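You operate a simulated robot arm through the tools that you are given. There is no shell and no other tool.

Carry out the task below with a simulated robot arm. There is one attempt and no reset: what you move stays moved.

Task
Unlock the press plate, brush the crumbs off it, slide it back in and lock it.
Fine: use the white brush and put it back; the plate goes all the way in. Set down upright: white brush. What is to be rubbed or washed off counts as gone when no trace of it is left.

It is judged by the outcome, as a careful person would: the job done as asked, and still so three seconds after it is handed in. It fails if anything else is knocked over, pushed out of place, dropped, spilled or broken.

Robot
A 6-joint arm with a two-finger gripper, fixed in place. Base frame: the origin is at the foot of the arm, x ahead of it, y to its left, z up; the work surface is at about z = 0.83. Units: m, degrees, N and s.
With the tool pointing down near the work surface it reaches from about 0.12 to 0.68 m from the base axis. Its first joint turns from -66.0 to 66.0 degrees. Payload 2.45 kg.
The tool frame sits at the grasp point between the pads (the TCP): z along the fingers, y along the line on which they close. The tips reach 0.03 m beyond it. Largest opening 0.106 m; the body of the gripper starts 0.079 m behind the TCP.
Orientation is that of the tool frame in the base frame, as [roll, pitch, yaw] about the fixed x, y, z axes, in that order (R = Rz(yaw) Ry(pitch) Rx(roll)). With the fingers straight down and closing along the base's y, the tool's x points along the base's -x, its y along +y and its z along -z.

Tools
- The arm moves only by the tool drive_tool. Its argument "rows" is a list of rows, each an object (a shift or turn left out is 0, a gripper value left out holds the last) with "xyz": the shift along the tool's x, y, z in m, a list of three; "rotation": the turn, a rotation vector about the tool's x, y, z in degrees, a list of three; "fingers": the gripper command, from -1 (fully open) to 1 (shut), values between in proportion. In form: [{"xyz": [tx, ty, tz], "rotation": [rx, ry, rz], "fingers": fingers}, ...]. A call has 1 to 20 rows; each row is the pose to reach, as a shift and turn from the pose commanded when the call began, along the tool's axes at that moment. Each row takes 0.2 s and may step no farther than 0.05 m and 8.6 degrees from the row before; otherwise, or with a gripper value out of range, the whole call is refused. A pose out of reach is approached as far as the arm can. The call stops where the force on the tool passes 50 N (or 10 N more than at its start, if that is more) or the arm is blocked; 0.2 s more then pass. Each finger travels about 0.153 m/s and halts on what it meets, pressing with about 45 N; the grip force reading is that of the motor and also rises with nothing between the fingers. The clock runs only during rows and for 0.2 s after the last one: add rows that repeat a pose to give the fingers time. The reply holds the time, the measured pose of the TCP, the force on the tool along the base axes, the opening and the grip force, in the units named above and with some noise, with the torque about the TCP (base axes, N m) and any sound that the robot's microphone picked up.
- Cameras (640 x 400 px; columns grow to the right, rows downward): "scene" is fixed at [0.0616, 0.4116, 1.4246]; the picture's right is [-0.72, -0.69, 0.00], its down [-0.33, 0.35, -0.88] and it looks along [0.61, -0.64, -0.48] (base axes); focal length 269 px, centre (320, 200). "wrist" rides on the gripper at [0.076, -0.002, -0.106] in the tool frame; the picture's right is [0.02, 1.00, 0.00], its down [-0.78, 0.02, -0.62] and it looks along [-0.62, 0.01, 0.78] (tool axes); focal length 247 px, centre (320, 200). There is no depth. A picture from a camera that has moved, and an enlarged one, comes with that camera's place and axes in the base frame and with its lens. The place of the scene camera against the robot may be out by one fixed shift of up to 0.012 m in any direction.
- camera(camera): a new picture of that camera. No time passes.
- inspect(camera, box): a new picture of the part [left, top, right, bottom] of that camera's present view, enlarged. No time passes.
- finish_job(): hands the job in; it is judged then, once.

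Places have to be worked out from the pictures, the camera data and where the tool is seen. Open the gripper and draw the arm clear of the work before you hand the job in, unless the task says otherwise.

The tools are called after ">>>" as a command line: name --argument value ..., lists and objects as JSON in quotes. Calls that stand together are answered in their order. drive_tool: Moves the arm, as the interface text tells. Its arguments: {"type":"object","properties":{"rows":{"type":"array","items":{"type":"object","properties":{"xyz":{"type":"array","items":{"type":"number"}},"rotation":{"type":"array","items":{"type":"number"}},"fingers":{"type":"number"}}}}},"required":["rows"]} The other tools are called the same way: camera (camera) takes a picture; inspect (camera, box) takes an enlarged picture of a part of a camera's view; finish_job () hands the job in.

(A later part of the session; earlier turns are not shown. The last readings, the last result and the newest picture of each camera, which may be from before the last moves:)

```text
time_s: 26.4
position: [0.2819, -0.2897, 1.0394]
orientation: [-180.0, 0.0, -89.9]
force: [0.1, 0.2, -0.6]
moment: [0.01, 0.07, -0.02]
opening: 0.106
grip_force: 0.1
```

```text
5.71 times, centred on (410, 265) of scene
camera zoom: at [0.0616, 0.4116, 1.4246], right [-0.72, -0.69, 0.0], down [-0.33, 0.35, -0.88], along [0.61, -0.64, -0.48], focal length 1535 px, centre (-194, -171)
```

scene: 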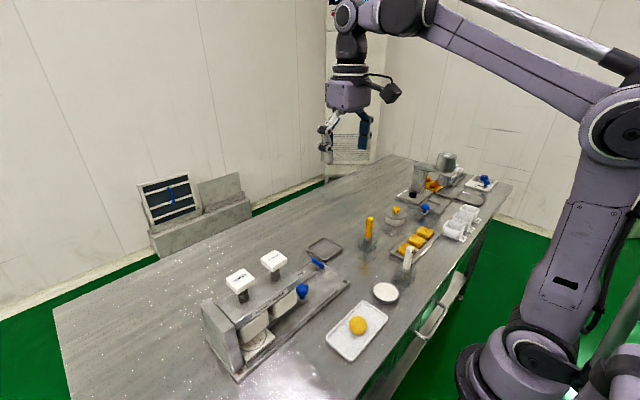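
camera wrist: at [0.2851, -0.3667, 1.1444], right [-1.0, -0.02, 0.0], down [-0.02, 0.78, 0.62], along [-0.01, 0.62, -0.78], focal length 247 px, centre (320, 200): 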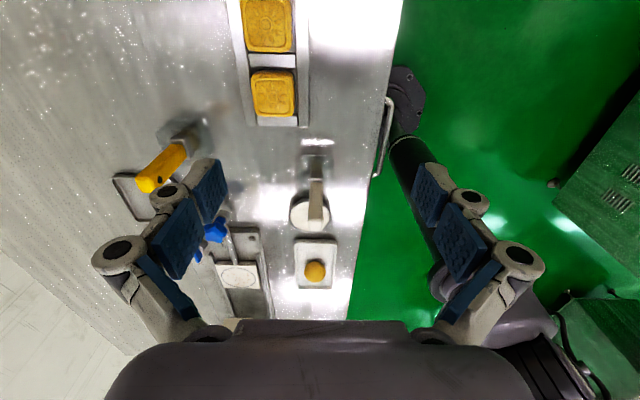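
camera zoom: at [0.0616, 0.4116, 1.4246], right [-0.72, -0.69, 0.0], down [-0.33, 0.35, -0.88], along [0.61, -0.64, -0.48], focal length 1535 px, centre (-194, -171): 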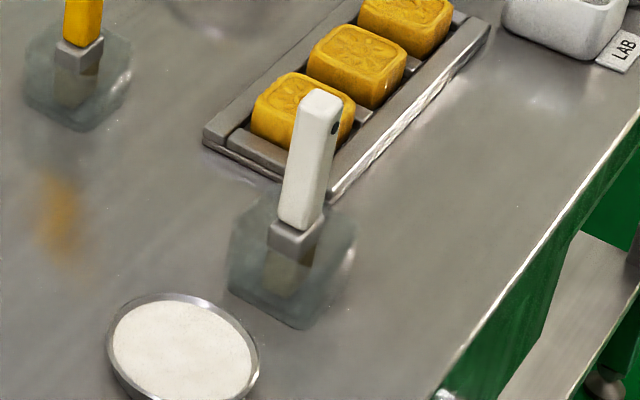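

The white brush stands in a square glass cup at about (0.287, −0.183). Its roughly 15 mm square handle spans z≈0.877–0.956. I'll move directly over it for a closer check.

>>> drive_tool --rows '[{"xyz": [-0.036, -0.001, 0]}, {"xyz": [-0.072, -0.0025, 0.005]}, {"xyz": [-0.107, -0.0025, 0.01]}, {"xyz": [-0.107, -0.0025, 0.04]}, {"xyz": [-0.107, -0.0025, 0.04]}]'

>>> camera --camera "wrist"

>>> inspect --camera "scene" --box '[360, 190, 460, 300]'

```text
time_s: 27.6
position: [0.2851, -0.1832, 0.9995]
orientation: [179.9, 0.1, -90.0]
force: [0.4, 0.2, 0.2]
moment: [-0.03, 0.01, 0.04]
opening: 0.1059
grip_force: 0.1
```

```text
taken
camera wrist: at [0.2888, -0.26, 1.1044], right [-1.0, -0.02, 0.0], down [-0.02, 0.78, 0.62], along [-0.01, 0.62, -0.78], focal length 247 px, centre (320, 200)
```

wrist: 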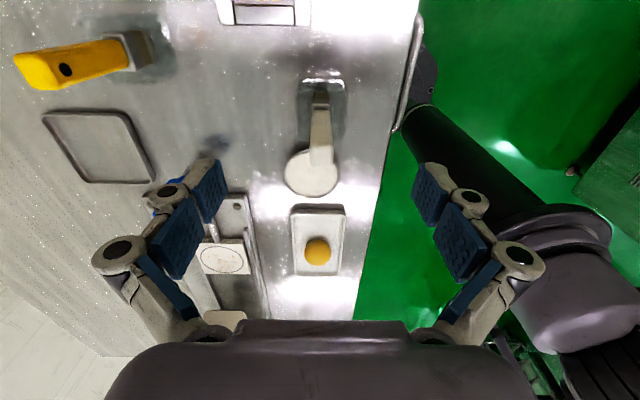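

```text
3.64 times, centred on (410, 245) of scene
camera zoom: at [0.0616, 0.4116, 1.4246], right [-0.72, -0.69, 0.0], down [-0.33, 0.35, -0.88], along [0.61, -0.64, -0.48], focal length 977 px, centre (-7, 36)
```

zoom: 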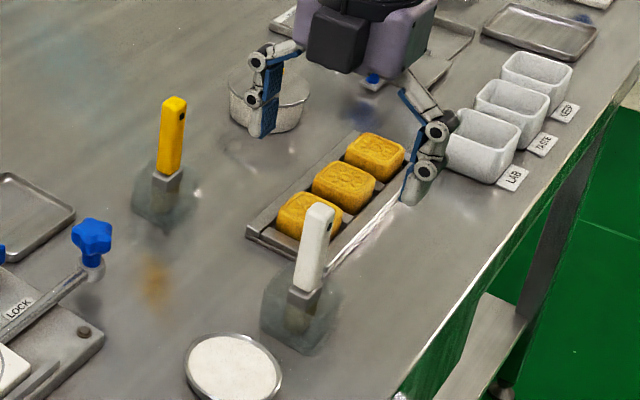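

>>> inspect --camera "wrist" --box '[270, 60, 370, 200]'

```text
2.86 times, centred on (320, 130) of wrist
camera zoom: at [0.2888, -0.26, 1.1044], right [-1.0, -0.02, 0.0], down [-0.02, 0.78, 0.62], along [-0.01, 0.62, -0.78], focal length 706 px, centre (320, 400)
```

zoom: 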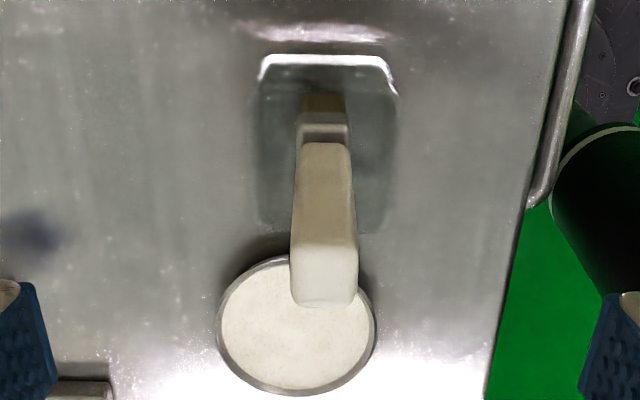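

The brush top is centred under the TCP (x≈0.287, y≈−0.184, top z≈0.96) and the cup rim is near z≈0.86. I'll descend so the tips reach z≈0.90 and grip the handle.

>>> drive_tool --rows '[{"xyz": [0, 0, 0.03]}, {"xyz": [0, 0, 0.06]}, {"xyz": [0, 0, 0.07]}, {"xyz": [0, 0, 0.07]}]'

>>> camera --camera "wrist"

>>> inspect --camera "scene" --box '[360, 190, 460, 300]'

```text
time_s: 28.6
position: [0.2868, -0.1829, 0.9288]
orientation: [179.9, 0.1, -89.9]
force: [0.1, -0.1, -0.3]
moment: [0.01, -0.03, -0.01]
opening: 0.1062
grip_force: 0.1
```

```text
taken
camera wrist: at [0.2888, -0.2598, 1.035], right [-1.0, -0.02, 0.0], down [-0.02, 0.78, 0.62], along [-0.01, 0.62, -0.78], focal length 247 px, centre (320, 200)
```

wrist: 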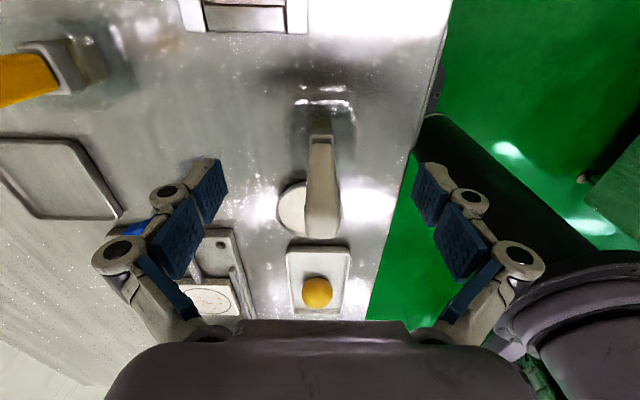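

```text
3.64 times, centred on (410, 245) of scene
camera zoom: at [0.0616, 0.4116, 1.4246], right [-0.72, -0.69, 0.0], down [-0.33, 0.35, -0.88], along [0.61, -0.64, -0.48], focal length 977 px, centre (-7, 36)
```

zoom: 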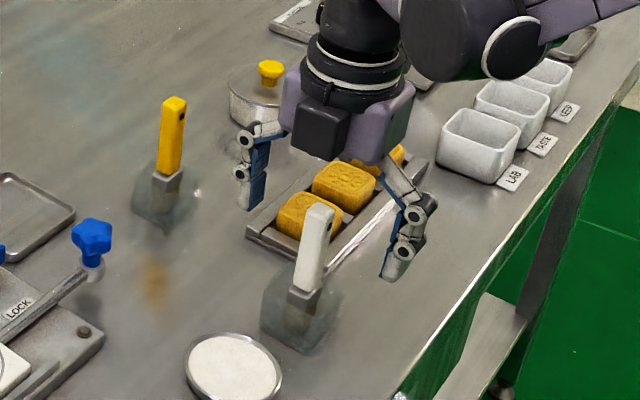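

The wrist view and the TCP's projection in the scene both put the handle between the pads. Closing on it.

>>> drive_tool --rows '[{"fingers": 0.3}, {"fingers": 1}, {"fingers": 1}, {"fingers": 1}]'

>>> camera --camera "wrist"

>>> inspect --camera "scene" --box '[360, 190, 460, 300]'

```text
time_s: 29.6
position: [0.2856, -0.1832, 0.9297]
orientation: [179.9, 0.0, -90.0]
force: [-0.4, 0.0, 13.3]
moment: [0.09, 0.02, -0.01]
opening: 0.0179
grip_force: 43.2
```

```text
taken
camera wrist: at [0.2888, -0.2599, 1.0355], right [-1.0, -0.02, 0.0], down [-0.02, 0.78, 0.62], along [-0.01, 0.62, -0.78], focal length 247 px, centre (320, 200)
```

wrist: 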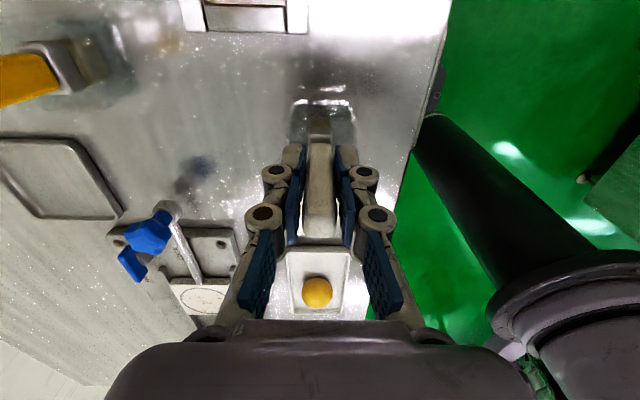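

```text
3.64 times, centred on (410, 245) of scene
camera zoom: at [0.0615, 0.4117, 1.4246], right [-0.72, -0.69, 0.0], down [-0.33, 0.35, -0.88], along [0.61, -0.64, -0.48], focal length 977 px, centre (-7, 36)
```

zoom: 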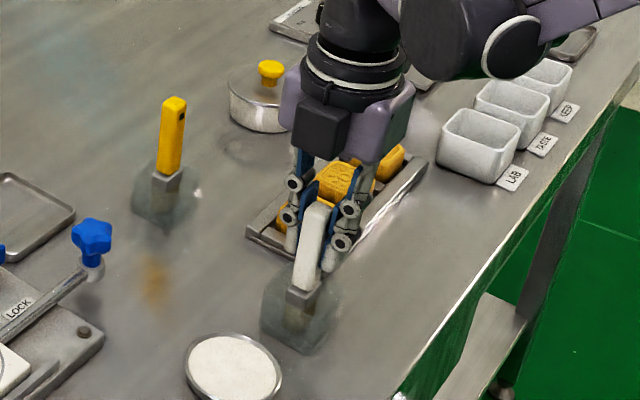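

The brush is gripped (opening 0.018). I'll lift it straight up out of the cup.

>>> drive_tool --rows '[{"xyz": [0, 0, -0.01]}, {"xyz": [0, 0, -0.03]}, {"xyz": [0, 0, -0.06]}, {"xyz": [0, 0, -0.09]}, {"xyz": [0, 0, -0.12]}, {"xyz": [0, 0, -0.12]}]'

>>> camera --camera "wrist"

>>> inspect --camera "scene" --box '[360, 150, 480, 300]'

```text
time_s: 31.0
position: [0.286, -0.1831, 1.0497]
orientation: [180.0, 0.0, -90.0]
force: [0.2, -0.4, -1.4]
moment: [0.0, -0.02, 0.0]
opening: 0.0179
grip_force: 43.3
```

```text
taken
camera wrist: at [0.2892, -0.2598, 1.1546], right [-1.0, -0.02, 0.0], down [-0.02, 0.78, 0.62], along [-0.01, 0.62, -0.78], focal length 247 px, centre (320, 200)
```

wrist: 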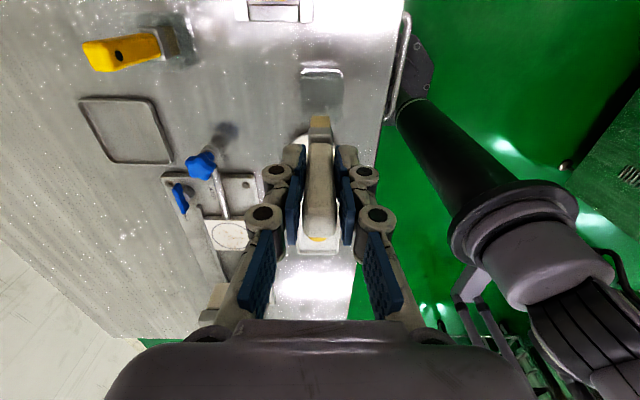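

```text
2.67 times, centred on (420, 225) of scene
camera zoom: at [0.0616, 0.4116, 1.4246], right [-0.72, -0.69, 0.0], down [-0.33, 0.35, -0.88], along [0.61, -0.64, -0.48], focal length 716 px, centre (53, 133)
```

zoom: 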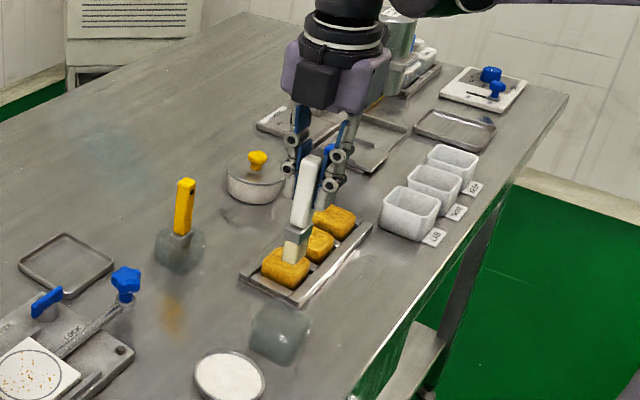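

The brush is out and the bristle end is about 0.096 m below the TCP. I'll carry it high over to the plate, leaning 15° away from the press head.

>>> drive_tool --rows '[{"xyz": [-0.0305, -0.0217, 0]}, {"xyz": [-0.061, -0.0433, 0]}, {"xyz": [-0.0913, -0.065, 0]}, {"xyz": [-0.1217, -0.0866, 0], "rotation": [0, -4, 0]}, {"xyz": [-0.152, -0.108, 0], "rotation": [0, -8, 0]}, {"xyz": [-0.1825, -0.13, 0], "rotation": [0, -12, 0]}, {"xyz": [-0.213, -0.1514, 0], "rotation": [0, -15, 0]}, {"xyz": [-0.213, -0.1514, 0.05], "rotation": [0, -15, 0]}, {"xyz": [-0.213, -0.1514, 0.05], "rotation": [0, -15, 0]}]'

>>> camera --camera "wrist"

>>> inspect --camera "scene" --box '[250, 180, 370, 320]'

```text
time_s: 33.0
position: [0.4382, 0.0295, 0.9995]
orientation: [180.0, 15.0, -90.0]
force: [0.8, 0.7, -0.1]
moment: [-0.01, 0.04, -0.03]
opening: 0.0179
grip_force: 43.0
```

```text
taken
camera wrist: at [0.441, -0.0715, 1.0808], right [-1.0, -0.02, -0.01], down [-0.02, 0.6, 0.8], along [-0.01, 0.8, -0.6], focal length 247 px, centre (320, 200)
```

wrist: 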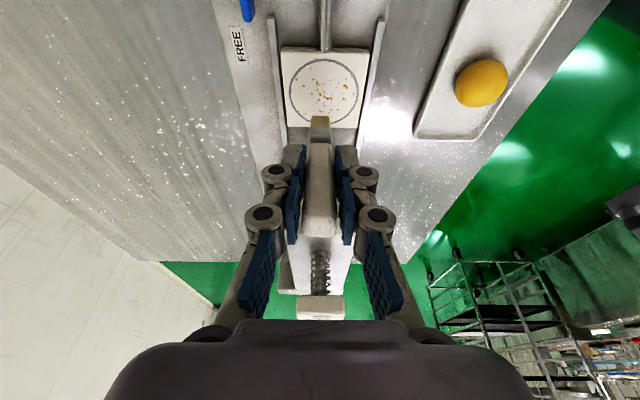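

```text
2.86 times, centred on (310, 250) of scene
camera zoom: at [0.0616, 0.4116, 1.4246], right [-0.72, -0.69, 0.0], down [-0.33, 0.35, -0.88], along [0.61, -0.64, -0.48], focal length 768 px, centre (349, 57)
```

zoom: 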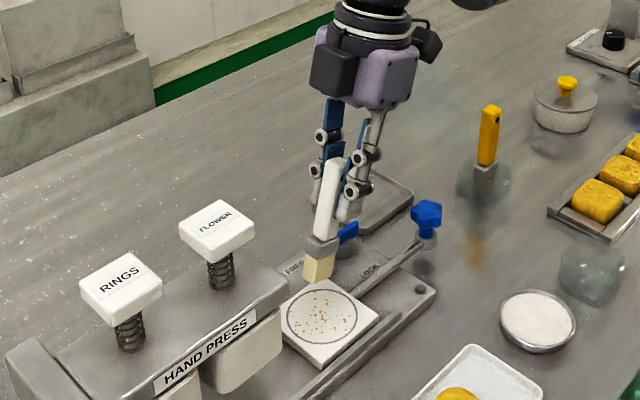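

The bristles hang about 0.048 m above the plate centre (≈(0.437, 0.056)). I'll lower slowly to find contact.

>>> drive_tool --rows '[{"xyz": [0.0052, 0, 0.0193]}, {"xyz": [0.0091, 0, 0.0338]}, {"xyz": [0.0104, 0, 0.0386]}, {"xyz": [0.0104, 0, 0.0386]}]'

>>> inspect --camera "scene" --box '[275, 240, 335, 310]'

>>> inspect --camera "wrist" --box '[260, 20, 400, 160]'

```text
time_s: 34.0
position: [0.4369, 0.0298, 0.9595]
orientation: [-180.0, 14.9, -90.0]
force: [-0.3, -0.2, 0.0]
moment: [-0.04, -0.01, 0.0]
opening: 0.018
grip_force: 43.1
```

```text
5.71 times, centred on (305, 275) of scene
camera zoom: at [0.0616, 0.4116, 1.4246], right [-0.72, -0.69, 0.0], down [-0.33, 0.35, -0.88], along [0.61, -0.64, -0.48], focal length 1535 px, centre (406, -229)
```

zoom: 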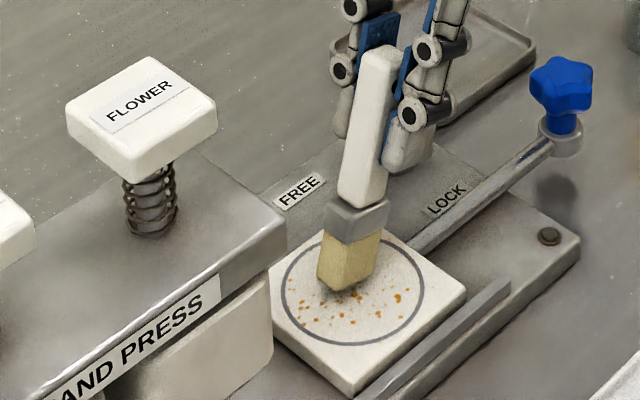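

```text
2.86 times, centred on (330, 90) of wrist
camera zoom: at [0.4404, -0.0716, 1.0408], right [-1.0, -0.02, -0.01], down [-0.02, 0.6, 0.8], along [-0.01, 0.8, -0.6], focal length 706 px, centre (291, 514)
```

zoom: 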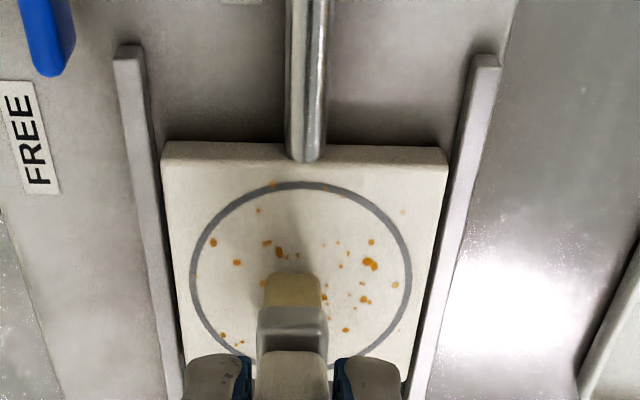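

The bristles are close to the plate, with a small shadow gap. Lowering in 2 mm steps while watching force.

>>> drive_tool --rows '[{"xyz": [0.001, 0, 0.0039]}, {"xyz": [0.0016, 0, 0.0058]}, {"xyz": [0.0016, 0, 0.0058]}]'

>>> inspect --camera "scene" --box '[275, 240, 335, 310]'

```text
time_s: 34.8
position: [0.4388, 0.0301, 0.9532]
orientation: [-179.9, 15.1, -90.0]
force: [-1.5, -0.2, 19.0]
moment: [0.33, 0.04, 0.02]
opening: 0.0181
grip_force: 43.1
```

```text
5.71 times, centred on (305, 275) of scene
camera zoom: at [0.0613, 0.4116, 1.4247], right [-0.72, -0.69, 0.0], down [-0.33, 0.35, -0.88], along [0.61, -0.64, -0.48], focal length 1535 px, centre (406, -229)
```

zoom: 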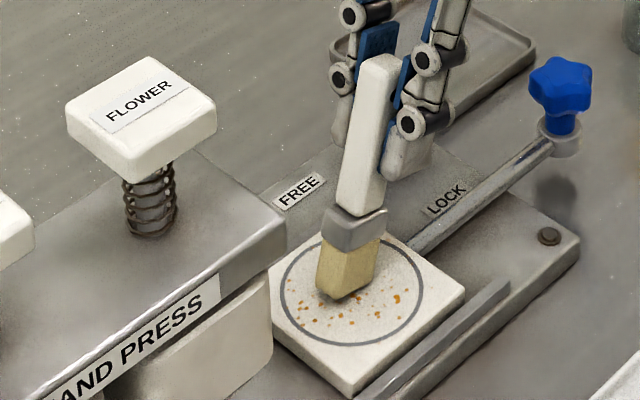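

Contact at TCP z≈0.953 with 19 N. I'll ease off slightly and make a trial stroke along x, since the rails hold the plate sideways and y drag could slide it.

>>> drive_tool --rows '[{"xyz": [-0.0003, 0.0, -0.001]}, {"xyz": [-0.0003, -0.013, -0.001]}, {"xyz": [-0.0003, -0.026, -0.001]}, {"xyz": [-0.0003, -0.036, -0.001]}, {"xyz": [-0.0003, -0.024, -0.001]}, {"xyz": [-0.0003, -0.012, -0.001]}, {"xyz": [-0.0003, 0.0, -0.001]}, {"xyz": [-0.0003, 0.012, -0.001]}, {"xyz": [-0.0003, 0.024, -0.001]}, {"xyz": [-0.0003, 0.036, -0.001]}]'

>>> inspect --camera "scene" --box '[275, 240, 335, 310]'

>>> inspect --camera "wrist" --box '[260, 20, 400, 160]'

```text
time_s: 37.0
position: [0.4023, 0.0294, 0.9541]
orientation: [-180.0, 15.1, -90.0]
force: [0.0, 0.1, -0.9]
moment: [0.0, 0.03, 0.0]
opening: 0.018
grip_force: 42.7
```

```text
5.71 times, centred on (305, 275) of scene
camera zoom: at [0.0616, 0.4116, 1.4246], right [-0.72, -0.69, 0.0], down [-0.33, 0.35, -0.88], along [0.61, -0.64, -0.48], focal length 1535 px, centre (406, -229)
```

zoom: 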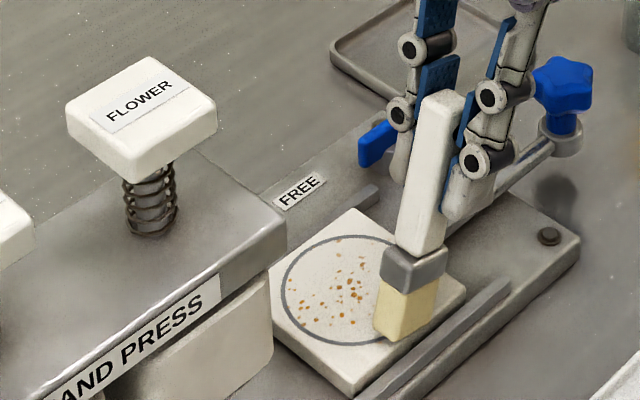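

```text
2.86 times, centred on (330, 90) of wrist
camera zoom: at [0.4044, -0.0719, 1.0363], right [-1.0, -0.02, -0.01], down [-0.02, 0.6, 0.8], along [-0.01, 0.8, -0.6], focal length 706 px, centre (291, 514)
```

zoom: 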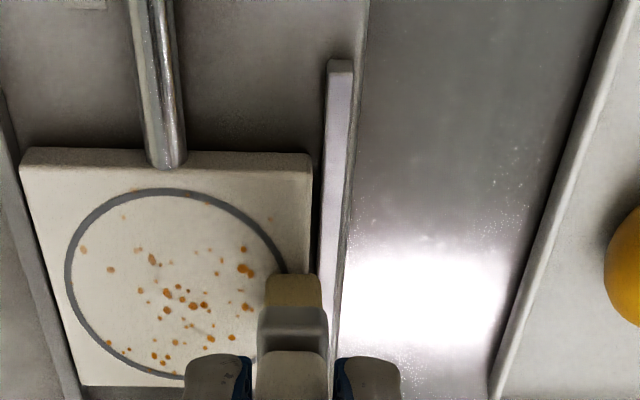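

At that light height the crumbs were not visibly touched, as the force fell to about zero. I'll repeat the same stroke pressed about 1.5–2 mm lower.

>>> drive_tool --rows '[{"xyz": [0.0, -0.008, 0.0]}, {"xyz": [0.0004, -0.012, 0.0014]}, {"xyz": [0.0005, -0.024, 0.0018]}, {"xyz": [0.0005, -0.036, 0.0018]}, {"xyz": [0.0005, -0.048, 0.0018]}, {"xyz": [0.0005, -0.06, 0.0018]}, {"xyz": [0.0005, -0.048, 0.0018]}, {"xyz": [0.0005, -0.036, 0.0018]}]'

>>> inspect --camera "scene" --box '[275, 240, 335, 310]'

>>> inspect --camera "wrist" --box '[260, 20, 400, 160]'

```text
time_s: 38.8
position: [0.4389, 0.0287, 0.9527]
orientation: [-179.7, 15.0, -90.1]
force: [8.5, 0.3, 27.8]
moment: [0.58, -0.68, -0.14]
opening: 0.0183
grip_force: 43.3
```

```text
5.71 times, centred on (305, 275) of scene
camera zoom: at [0.0615, 0.4116, 1.4247], right [-0.72, -0.69, 0.0], down [-0.33, 0.35, -0.88], along [0.61, -0.64, -0.48], focal length 1535 px, centre (406, -229)
```

zoom: 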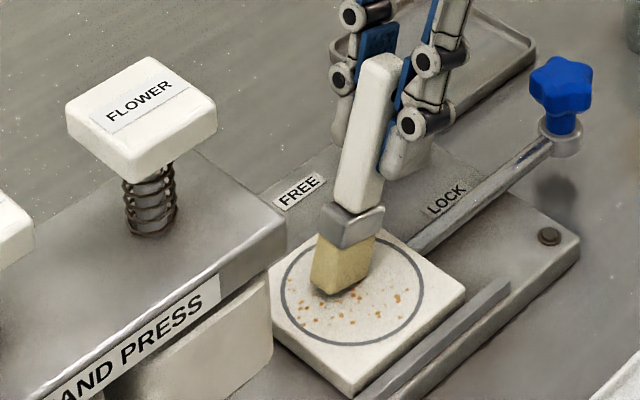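

```text
2.86 times, centred on (330, 90) of wrist
camera zoom: at [0.4411, -0.072, 1.0346], right [-1.0, -0.02, -0.01], down [-0.02, 0.6, 0.8], along [-0.01, 0.8, -0.6], focal length 706 px, centre (291, 514)
```

zoom: 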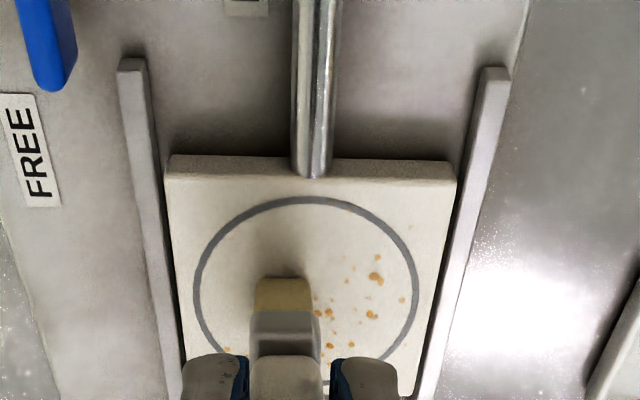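

Pressed with about 28 N, the stroke removed the crumbs it passed over. I'll now sweep in a raster along x, stepping toward −y.

>>> drive_tool --rows '[{"xyz": [0, 0.012, 0]}, {"xyz": [0, 0.024, 0]}, {"xyz": [0, 0.034, 0]}, {"xyz": [0.0077, 0.034, -0.0021]}, {"xyz": [0.0077, 0.02, -0.0021]}, {"xyz": [0.0077, 0.006, -0.0021]}, {"xyz": [0.0077, -0.008, -0.0021]}, {"xyz": [0.0077, -0.022, -0.0021]}, {"xyz": [0.0077, -0.033, -0.0021]}, {"xyz": [0.0155, -0.033, -0.0041]}, {"xyz": [0.0155, -0.018, -0.0041]}, {"xyz": [0.0155, -0.003, -0.0041]}, {"xyz": [0.0155, 0.012, -0.0041]}, {"xyz": [0.0155, 0.024, -0.0041]}, {"xyz": [0.0155, 0.034, -0.0041]}, {"xyz": [0.0232, 0.034, -0.0062]}, {"xyz": [0.0232, 0.018, -0.0062]}, {"xyz": [0.0232, 0.002, -0.0062]}, {"xyz": [0.0232, -0.015, -0.0062]}, {"xyz": [0.0232, -0.032, -0.0062]}]'

>>> inspect --camera "scene" --box '[275, 240, 335, 310]'

>>> inspect --camera "wrist" --box '[260, 20, 400, 160]'

```text
time_s: 43.0
position: [0.469, 0.0067, 0.9518]
orientation: [-180.0, 15.0, -90.0]
force: [-1.9, -0.2, 4.9]
moment: [0.09, 0.12, 0.03]
opening: 0.018
grip_force: 43.6
```

```text
5.71 times, centred on (305, 275) of scene
camera zoom: at [0.0615, 0.4116, 1.4246], right [-0.72, -0.69, 0.0], down [-0.33, 0.35, -0.88], along [0.61, -0.64, -0.48], focal length 1535 px, centre (406, -229)
```

zoom: 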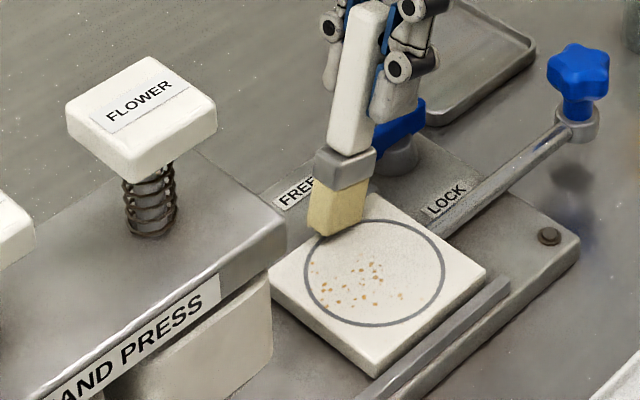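

```text
2.86 times, centred on (330, 90) of wrist
camera zoom: at [0.4723, -0.0956, 1.0343], right [-1.0, -0.02, -0.01], down [-0.02, 0.6, 0.8], along [-0.01, 0.8, -0.6], focal length 706 px, centre (291, 514)
```

zoom: 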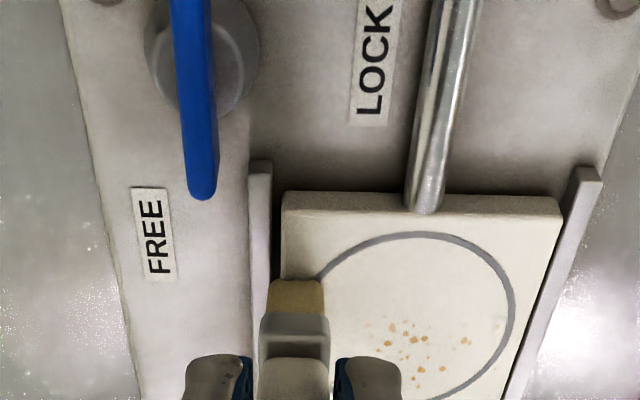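

The −y part is clean, and the remaining crumbs are fainter at y≈0.040–0.062. Stepping in y while pressed dragged the plate about 14 mm outward, so I'll lift between strokes from now on.

>>> drive_tool --rows '[{"xyz": [-0.0085, 0.0, -0.0008]}, {"xyz": [-0.0074, 0.008, 0.0033]}, {"xyz": [-0.0074, 0.022, 0.0033]}, {"xyz": [-0.0074, 0.036, 0.0033]}, {"xyz": [-0.0074, 0.05, 0.0033]}, {"xyz": [-0.0074, 0.062, 0.0033]}, {"xyz": [-0.0153, 0.062, 0.001]}, {"xyz": [-0.0142, 0.058, 0.0051]}, {"xyz": [-0.0142, 0.044, 0.0051]}, {"xyz": [-0.0142, 0.03, 0.0051]}, {"xyz": [-0.0142, 0.016, 0.0051]}, {"xyz": [-0.0142, 0.002, 0.0051]}, {"xyz": [-0.0221, 0.002, 0.0028]}, {"xyz": [-0.021, 0.008, 0.0069]}, {"xyz": [-0.021, 0.022, 0.0069]}, {"xyz": [-0.021, 0.036, 0.0069]}, {"xyz": [-0.021, 0.05, 0.0069]}, {"xyz": [-0.021, 0.062, 0.0069]}, {"xyz": [-0.021, 0.048, 0.0069]}, {"xyz": [-0.021, 0.034, 0.0069]}]'

>>> inspect --camera "scene" --box '[275, 240, 335, 310]'

>>> inspect --camera "wrist" --box '[260, 20, 400, 160]'

```text
time_s: 47.2
position: [0.4345, 0.0286, 0.9507]
orientation: [-180.0, 15.0, -90.0]
force: [-4.6, 0.4, 14.8]
moment: [0.3, 0.32, 0.09]
opening: 0.0185
grip_force: 43.6
```

```text
5.71 times, centred on (305, 275) of scene
camera zoom: at [0.0613, 0.4116, 1.4247], right [-0.72, -0.69, 0.0], down [-0.33, 0.35, -0.88], along [0.61, -0.64, -0.48], focal length 1535 px, centre (406, -229)
```

zoom: 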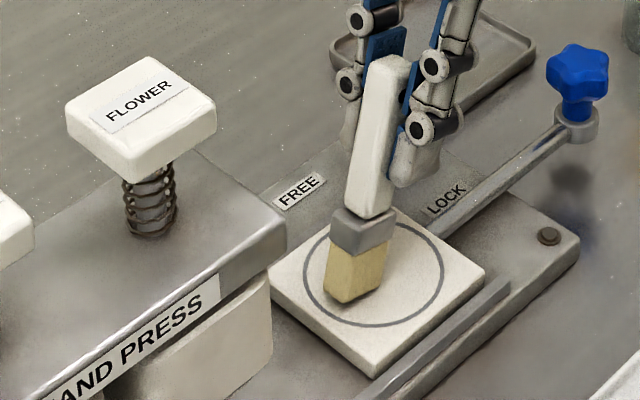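

```text
2.86 times, centred on (330, 90) of wrist
camera zoom: at [0.4377, -0.0734, 1.0331], right [-1.0, -0.02, -0.01], down [-0.02, 0.6, 0.8], along [-0.01, 0.8, -0.6], focal length 706 px, centre (291, 514)
```

zoom: 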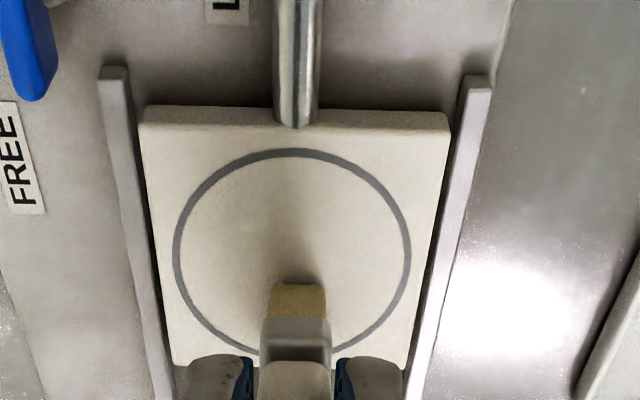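

The ring looks clean from both views. For thoroughness I'll add strokes toward the +y edge and one more middle pass, then lift and inspect closely.

>>> drive_tool --rows '[{"xyz": [-0.0076, 0.0, -0.0011]}, {"xyz": [-0.0068, -0.008, 0.0018]}, {"xyz": [-0.0068, -0.022, 0.0018]}, {"xyz": [-0.0068, -0.034, 0.0018]}, {"xyz": [-0.0143, -0.034, 0.0007]}, {"xyz": [-0.0135, -0.028, 0.0036]}, {"xyz": [-0.0135, -0.014, 0.0036]}, {"xyz": [-0.0135, 0.0, 0.0036]}, {"xyz": [-0.0135, 0.014, 0.0036]}, {"xyz": [-0.0135, 0.03, 0.0036]}, {"xyz": [-0.0211, 0.03, 0.0025]}, {"xyz": [-0.0203, 0.024, 0.0054]}, {"xyz": [-0.0203, 0.01, 0.0054]}, {"xyz": [-0.0203, -0.004, 0.0054]}, {"xyz": [-0.0203, -0.018, 0.0054]}, {"xyz": [-0.0203, -0.03, 0.0054]}, {"xyz": [-0.0211, -0.03, 0.0025]}, {"xyz": [-0.02, -0.03, -0.02]}, {"xyz": [0.0, -0.03, -0.05]}, {"xyz": [0.02, 0.0, -0.08]}]'

>>> inspect --camera "scene" --box '[275, 240, 335, 310]'

>>> camera --camera "wrist"

>>> inspect --camera "wrist" --box '[260, 40, 400, 180]'

```text
time_s: 51.4
position: [0.4353, -0.0124, 1.0237]
orientation: [179.9, 15.1, -89.9]
force: [-0.2, 0.4, -0.9]
moment: [-0.05, -0.02, 0.0]
opening: 0.0186
grip_force: 44.1
```

```text
5.71 times, centred on (305, 275) of scene
camera zoom: at [0.0616, 0.4117, 1.4246], right [-0.72, -0.69, 0.0], down [-0.33, 0.35, -0.88], along [0.61, -0.64, -0.48], focal length 1535 px, centre (406, -229)
```

zoom: 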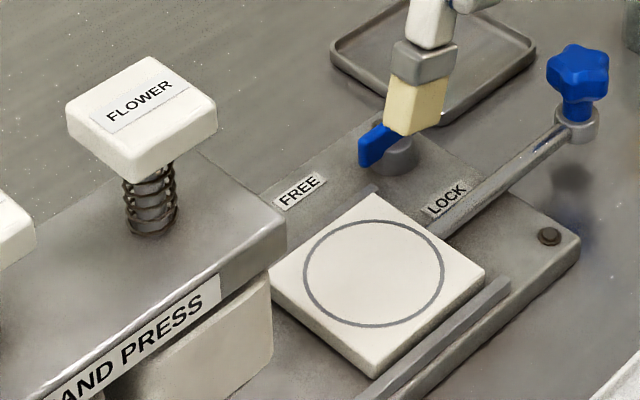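

```text
taken
camera wrist: at [0.438, -0.114, 1.1055], right [-1.0, -0.02, -0.01], down [-0.02, 0.6, 0.8], along [-0.01, 0.8, -0.6], focal length 247 px, centre (320, 200)
```

wrist: 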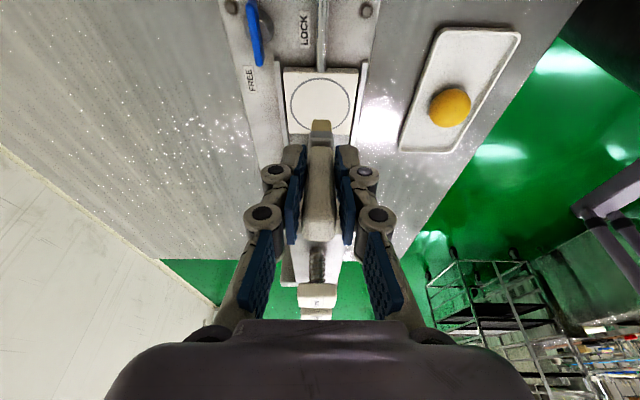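

```text
2.86 times, centred on (330, 110) of wrist
camera zoom: at [0.438, -0.114, 1.1055], right [-1.0, -0.02, -0.01], down [-0.02, 0.6, 0.8], along [-0.01, 0.8, -0.6], focal length 706 px, centre (291, 457)
```

zoom: 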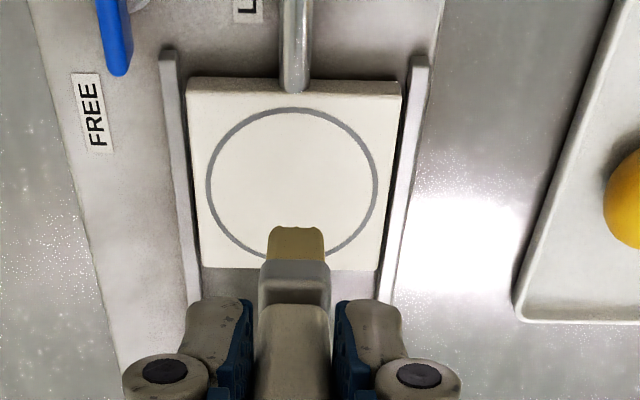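

The plate looks fully clean. I'll zoom in tightly to check for faint traces and see how the brush sits in the grip.

>>> inspect --camera "scene" --box '[298, 276, 324, 298]'

>>> inspect --camera "scene" --box '[270, 170, 370, 280]'

```text
16.00 times, centred on (311, 287) of scene
camera zoom: at [0.0616, 0.4117, 1.4246], right [-0.72, -0.69, 0.0], down [-0.33, 0.35, -0.88], along [0.61, -0.64, -0.48], focal length 4298 px, centre (464, -1192)
```

zoom: 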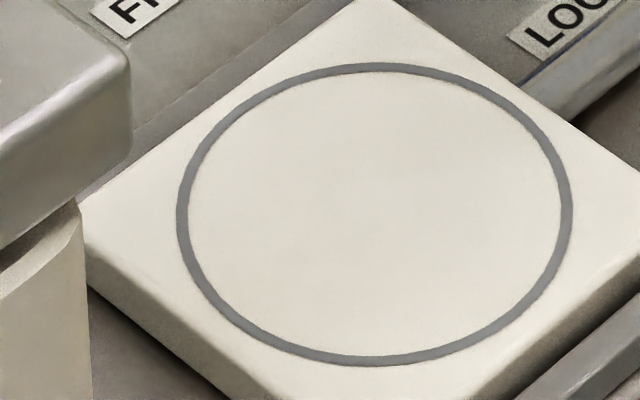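

```text
3.64 times, centred on (320, 225) of scene
camera zoom: at [0.0616, 0.4117, 1.4246], right [-0.72, -0.69, 0.0], down [-0.33, 0.35, -0.88], along [0.61, -0.64, -0.48], focal length 977 px, centre (320, 109)
```

zoom: 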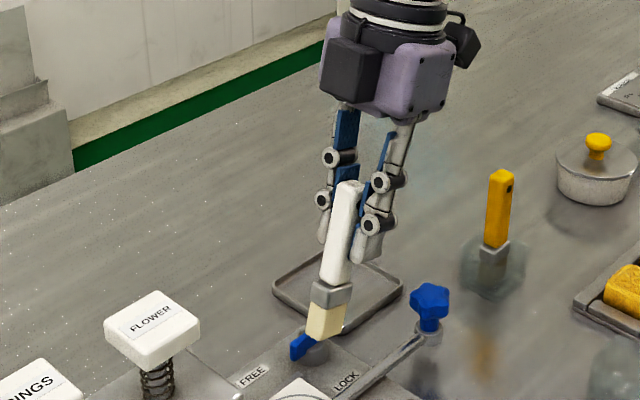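

The plate has no trace left. I'll carry the brush back above its cup and straighten it to vertical.

>>> drive_tool --rows '[{"xyz": [0.012, 0.02, -0.03]}, {"xyz": [0.037, 0.045, -0.04], "rotation": [0, 3, 0]}, {"xyz": [0.062, 0.07, -0.047], "rotation": [0, 6, 0]}, {"xyz": [0.087, 0.095, -0.053], "rotation": [0, 9, 0]}, {"xyz": [0.112, 0.12, -0.06], "rotation": [0, 12, 0]}, {"xyz": [0.137, 0.14, -0.065], "rotation": [0, 15, 0]}, {"xyz": [0.158, 0.1487, -0.0696], "rotation": [0, 15, 0]}, {"xyz": [0.158, 0.1487, -0.0696], "rotation": [0, 15, 0]}]'

>>> camera --camera "wrist"

>>> inspect --camera "scene" --box '[360, 150, 480, 300]'

```text
time_s: 53.2
position: [0.2875, -0.1837, 1.0493]
orientation: [180.0, 0.0, -90.0]
force: [-1.1, 0.0, -0.4]
moment: [0.0, 0.0, -0.02]
opening: 0.0179
grip_force: 43.3
```

```text
taken
camera wrist: at [0.2897, -0.2604, 1.1547], right [-1.0, -0.02, 0.0], down [-0.02, 0.78, 0.62], along [-0.01, 0.62, -0.78], focal length 247 px, centre (320, 200)
```

wrist: 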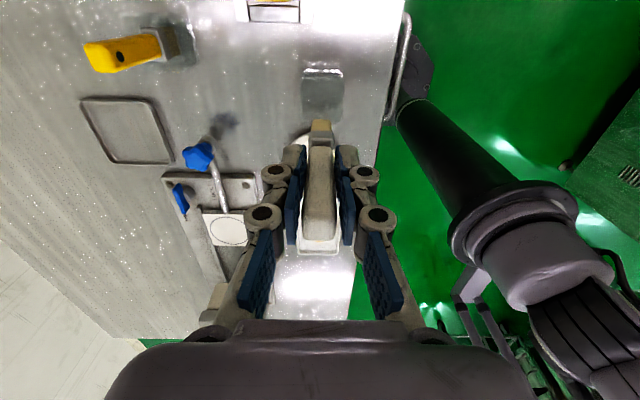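

```text
2.67 times, centred on (420, 225) of scene
camera zoom: at [0.0616, 0.4116, 1.4246], right [-0.72, -0.69, 0.0], down [-0.33, 0.35, -0.88], along [0.61, -0.64, -0.48], focal length 716 px, centre (53, 133)
```

zoom: 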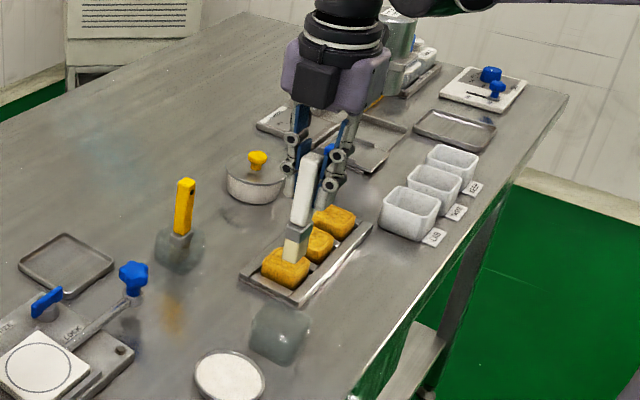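

The brush pose in the grip matches the lift-out, so it is aligned over the cup. I'll lower it in stages, watching the force.

>>> drive_tool --rows '[{"xyz": [0, 0.0005, 0.03]}, {"xyz": [0, 0.0005, 0.06]}, {"xyz": [0, 0.0005, 0.09]}, {"xyz": [0, 0.0005, 0.1]}, {"xyz": [0, 0.0005, 0.1]}]'

>>> inspect --camera "scene" --box '[380, 220, 440, 300]'

>>> inspect --camera "wrist" --box '[260, 60, 380, 200]'

```text
time_s: 54.4
position: [0.2859, -0.184, 0.9489]
orientation: [179.9, 0.0, -90.0]
force: [0.1, 0.3, -0.8]
moment: [-0.01, 0.0, 0.02]
opening: 0.0185
grip_force: 43.6
```

```text
5.00 times, centred on (410, 260) of scene
camera zoom: at [0.0616, 0.4116, 1.4246], right [-0.72, -0.69, 0.0], down [-0.33, 0.35, -0.88], along [0.61, -0.64, -0.48], focal length 1343 px, centre (-130, -100)
```

zoom: 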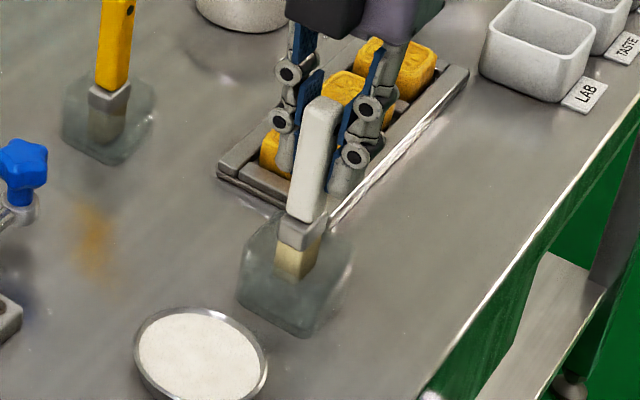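

```text
2.86 times, centred on (320, 130) of wrist
camera zoom: at [0.2889, -0.2599, 1.0546], right [-1.0, -0.02, 0.0], down [-0.02, 0.78, 0.62], along [-0.01, 0.62, -0.78], focal length 706 px, centre (320, 400)
```

zoom: 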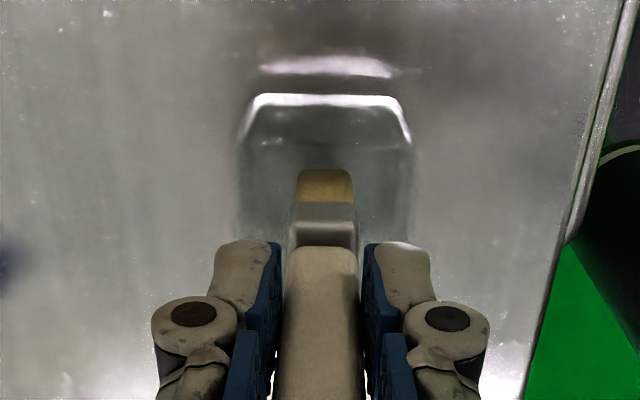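

The bristles are entering the cup with no contact. Continuing down slowly until they touch bottom.

>>> drive_tool --rows '[{"xyz": [0, 0, 0.006]}, {"xyz": [0, 0, 0.011]}, {"xyz": [0, 0, 0.0145]}, {"xyz": [0, 0, 0.0145]}]'

```text
time_s: 55.4
position: [0.2864, -0.1826, 0.9345]
orientation: [-180.0, 0.0, -90.0]
force: [-0.4, -0.7, -0.7]
moment: [0.02, 0.01, 0.0]
opening: 0.0186
grip_force: 43.6
```

No contact yet. I'll go down in 1 mm steps.

>>> drive_tool --rows '[{"xyz": [0, 0, 0.001]}, {"xyz": [0, 0, 0.002]}, {"xyz": [0, 0, 0.003]}]'

>>> inspect --camera "scene" --box '[380, 220, 440, 300]'

```text
time_s: 56.2
position: [0.2867, -0.1832, 0.9316]
orientation: [180.0, 0.0, -90.0]
force: [0.1, -1.2, -0.8]
moment: [-0.02, 0.02, 0.01]
opening: 0.0183
grip_force: 43.5
```

```text
5.00 times, centred on (410, 260) of scene
camera zoom: at [0.0616, 0.4116, 1.4246], right [-0.72, -0.69, 0.0], down [-0.33, 0.35, -0.88], along [0.61, -0.64, -0.48], focal length 1343 px, centre (-130, -100)
```

zoom: 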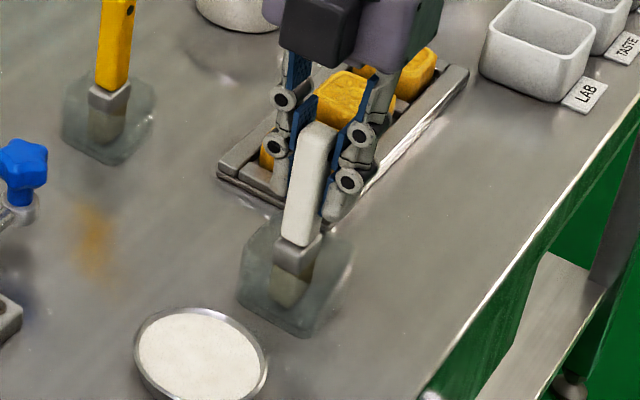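

Still no contact, which makes sense because the brush slid up a few millimetres in the grip during brushing. Continuing in 1 mm steps.

>>> drive_tool --rows '[{"xyz": [0, 0, 0.001]}, {"xyz": [0, 0, 0.002]}, {"xyz": [0, 0, 0.003]}, {"xyz": [0, 0, 0.004]}]'

```text
time_s: 57.2
position: [0.2864, -0.1824, 0.9288]
orientation: [180.0, 0.0, -90.0]
force: [-0.7, 0.4, 16.4]
moment: [0.0, -0.01, 0.0]
opening: 0.0182
grip_force: 43.3
```

It touches bottom (16 N). I'll ease off 1 mm, open the fingers, and check that the brush stands before withdrawing.

>>> drive_tool --rows '[{"xyz": [0, 0, -0.001]}, {"xyz": [0, 0, -0.001], "fingers": 0.55}, {"xyz": [0, 0, -0.001], "fingers": 0.0}, {"xyz": [0, 0, -0.001], "fingers": -0.5}, {"xyz": [0, 0, -0.001], "fingers": -0.5}]'

>>> inspect --camera "scene" --box '[380, 220, 440, 300]'

>>> camera --camera "wrist"

```text
time_s: 58.4
position: [0.2869, -0.1827, 0.929]
orientation: [180.0, -0.1, -90.0]
force: [0.3, 0.3, -0.5]
moment: [-0.01, -0.01, -0.01]
opening: 0.0794
grip_force: 0.0
```

```text
5.00 times, centred on (410, 260) of scene
camera zoom: at [0.0616, 0.4116, 1.4246], right [-0.72, -0.69, 0.0], down [-0.33, 0.35, -0.88], along [0.61, -0.64, -0.48], focal length 1343 px, centre (-130, -100)
```

zoom: 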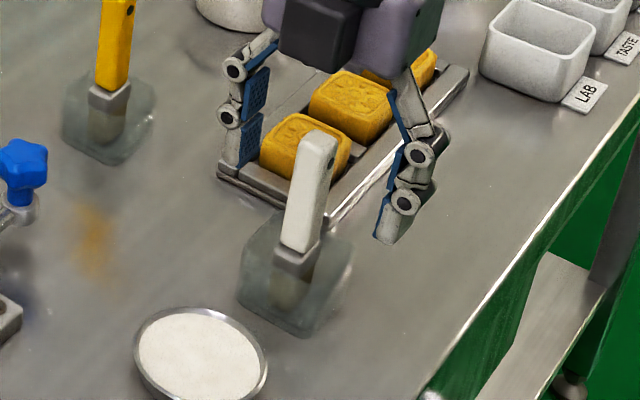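

```text
taken
camera wrist: at [0.2891, -0.2595, 1.0341], right [-1.0, -0.02, 0.0], down [-0.02, 0.78, 0.62], along [-0.01, 0.62, -0.78], focal length 247 px, centre (320, 200)
```

wrist: 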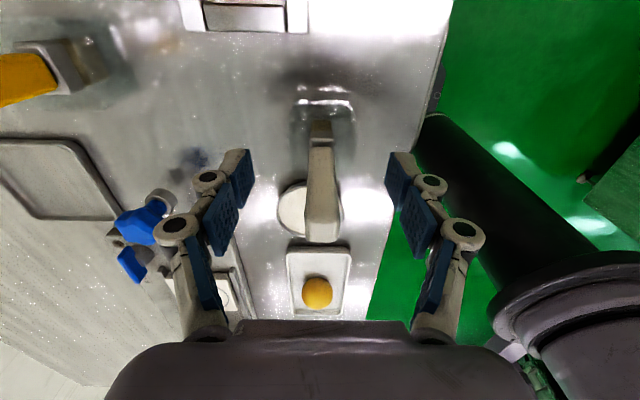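

The brush stands upright in its cup as before. I'll rise straight up, then move over to the knob, leaning the tool as I did when pulling.

>>> drive_tool --rows '[{"xyz": [0, 0, -0.04]}, {"xyz": [0, 0, -0.08]}, {"xyz": [0, 0, -0.12]}, {"xyz": [-0.015, -0.035, -0.12]}, {"xyz": [-0.03, -0.07, -0.12], "rotation": [0, 5, 0]}, {"xyz": [-0.05, -0.11, -0.11], "rotation": [0, 10, 0]}, {"xyz": [-0.07, -0.148, -0.1], "rotation": [0, 10, 0]}, {"xyz": [-0.07, -0.148, -0.1], "rotation": [0, 10, 0]}]'

>>> camera --camera "wrist"

>>> camera --camera "scene"

```text
time_s: 60.2
position: [0.4357, -0.1119, 1.0286]
orientation: [-179.9, -10.0, -90.0]
force: [-0.1, 0.0, 0.2]
moment: [0.0, -0.02, 0.0]
opening: 0.0794
grip_force: 0.0
```

```text
taken
camera wrist: at [0.4381, -0.1693, 1.146], right [-1.0, -0.02, 0.0], down [-0.02, 0.88, 0.48], along [-0.01, 0.48, -0.88], focal length 247 px, centre (320, 200)
```

wrist: 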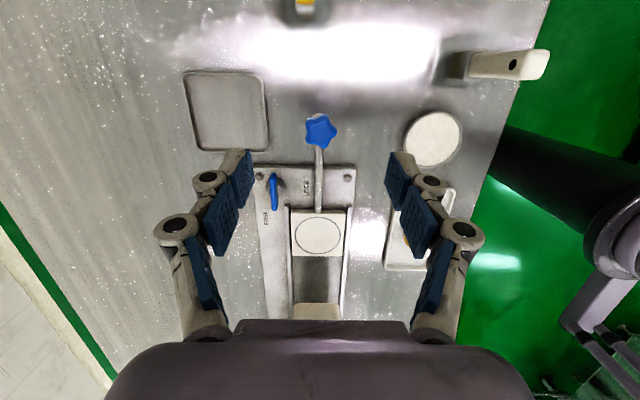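

```text
taken
```

scene: 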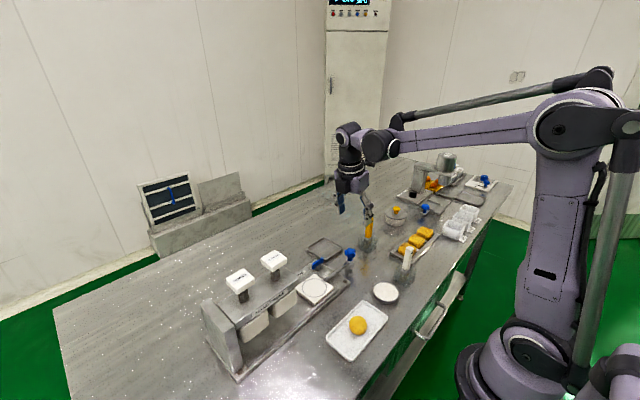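

The knob is at about (0.436, −0.109). I'll descend over it and grip.

>>> drive_tool --rows '[{"xyz": [-0.0095, 0, 0.043], "fingers": -0.2}, {"xyz": [-0.019, 0, 0.086], "fingers": -0.2}, {"xyz": [-0.0277, 0, 0.128], "fingers": -0.2}, {"xyz": [-0.0277, 0, 0.128], "fingers": 1}, {"xyz": [-0.0277, 0, 0.128], "fingers": 1}, {"xyz": [-0.0277, 0, 0.128], "fingers": 1}]'

>>> camera --camera "wrist"

```text
time_s: 61.6
position: [0.4343, -0.1058, 0.8964]
orientation: [-180.0, -10.0, -90.0]
force: [-1.3, -0.2, 6.9]
moment: [-0.44, 0.04, 0.01]
opening: 0.0301
grip_force: 45.5
```

```text
taken
camera wrist: at [0.4376, -0.1642, 1.0143], right [-1.0, -0.02, 0.0], down [-0.02, 0.88, 0.48], along [-0.01, 0.48, -0.88], focal length 247 px, centre (320, 200)
```

wrist: 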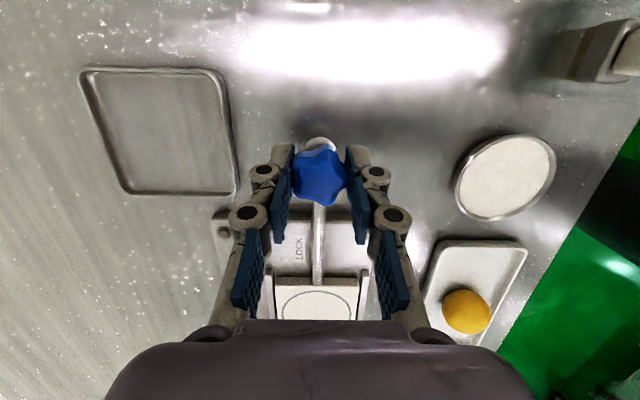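

Gripped at 0.030 m. I'll push the plate inward along +y part of the way, stopping before the gripper nears the press head.

>>> drive_tool --rows '[{"xyz": [-0.0197, 0, -0.0035]}, {"xyz": [-0.0394, 0, -0.007]}, {"xyz": [-0.0591, 0, -0.0104]}, {"xyz": [-0.0788, 0, -0.0139]}, {"xyz": [-0.0985, 0, -0.0174]}, {"xyz": [-0.1133, 0, -0.02]}, {"xyz": [-0.1133, 0, -0.02]}]'

>>> inspect --camera "scene" --box '[190, 200, 400, 370]'

```text
time_s: 63.2
position: [0.4347, 0.0104, 0.8974]
orientation: [-179.9, -10.0, -90.0]
force: [1.4, 1.7, -33.8]
moment: [-0.11, -0.09, -0.04]
opening: 0.0301
grip_force: 45.2
```

```text
2.35 times, centred on (295, 285) of scene
camera zoom: at [0.0621, 0.4117, 1.4246], right [-0.72, -0.69, 0.0], down [-0.33, 0.35, -0.88], along [0.61, -0.64, -0.48], focal length 632 px, centre (379, 0)
```

zoom: 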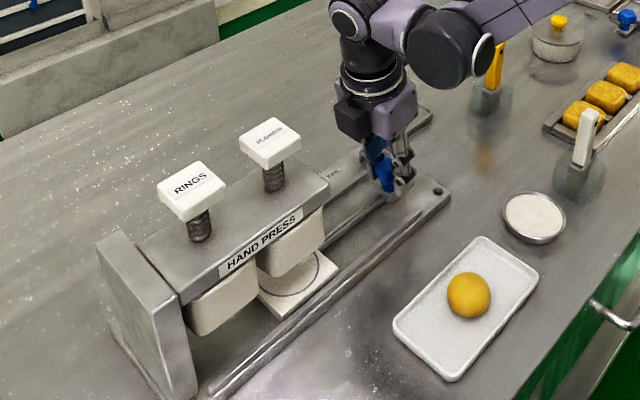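

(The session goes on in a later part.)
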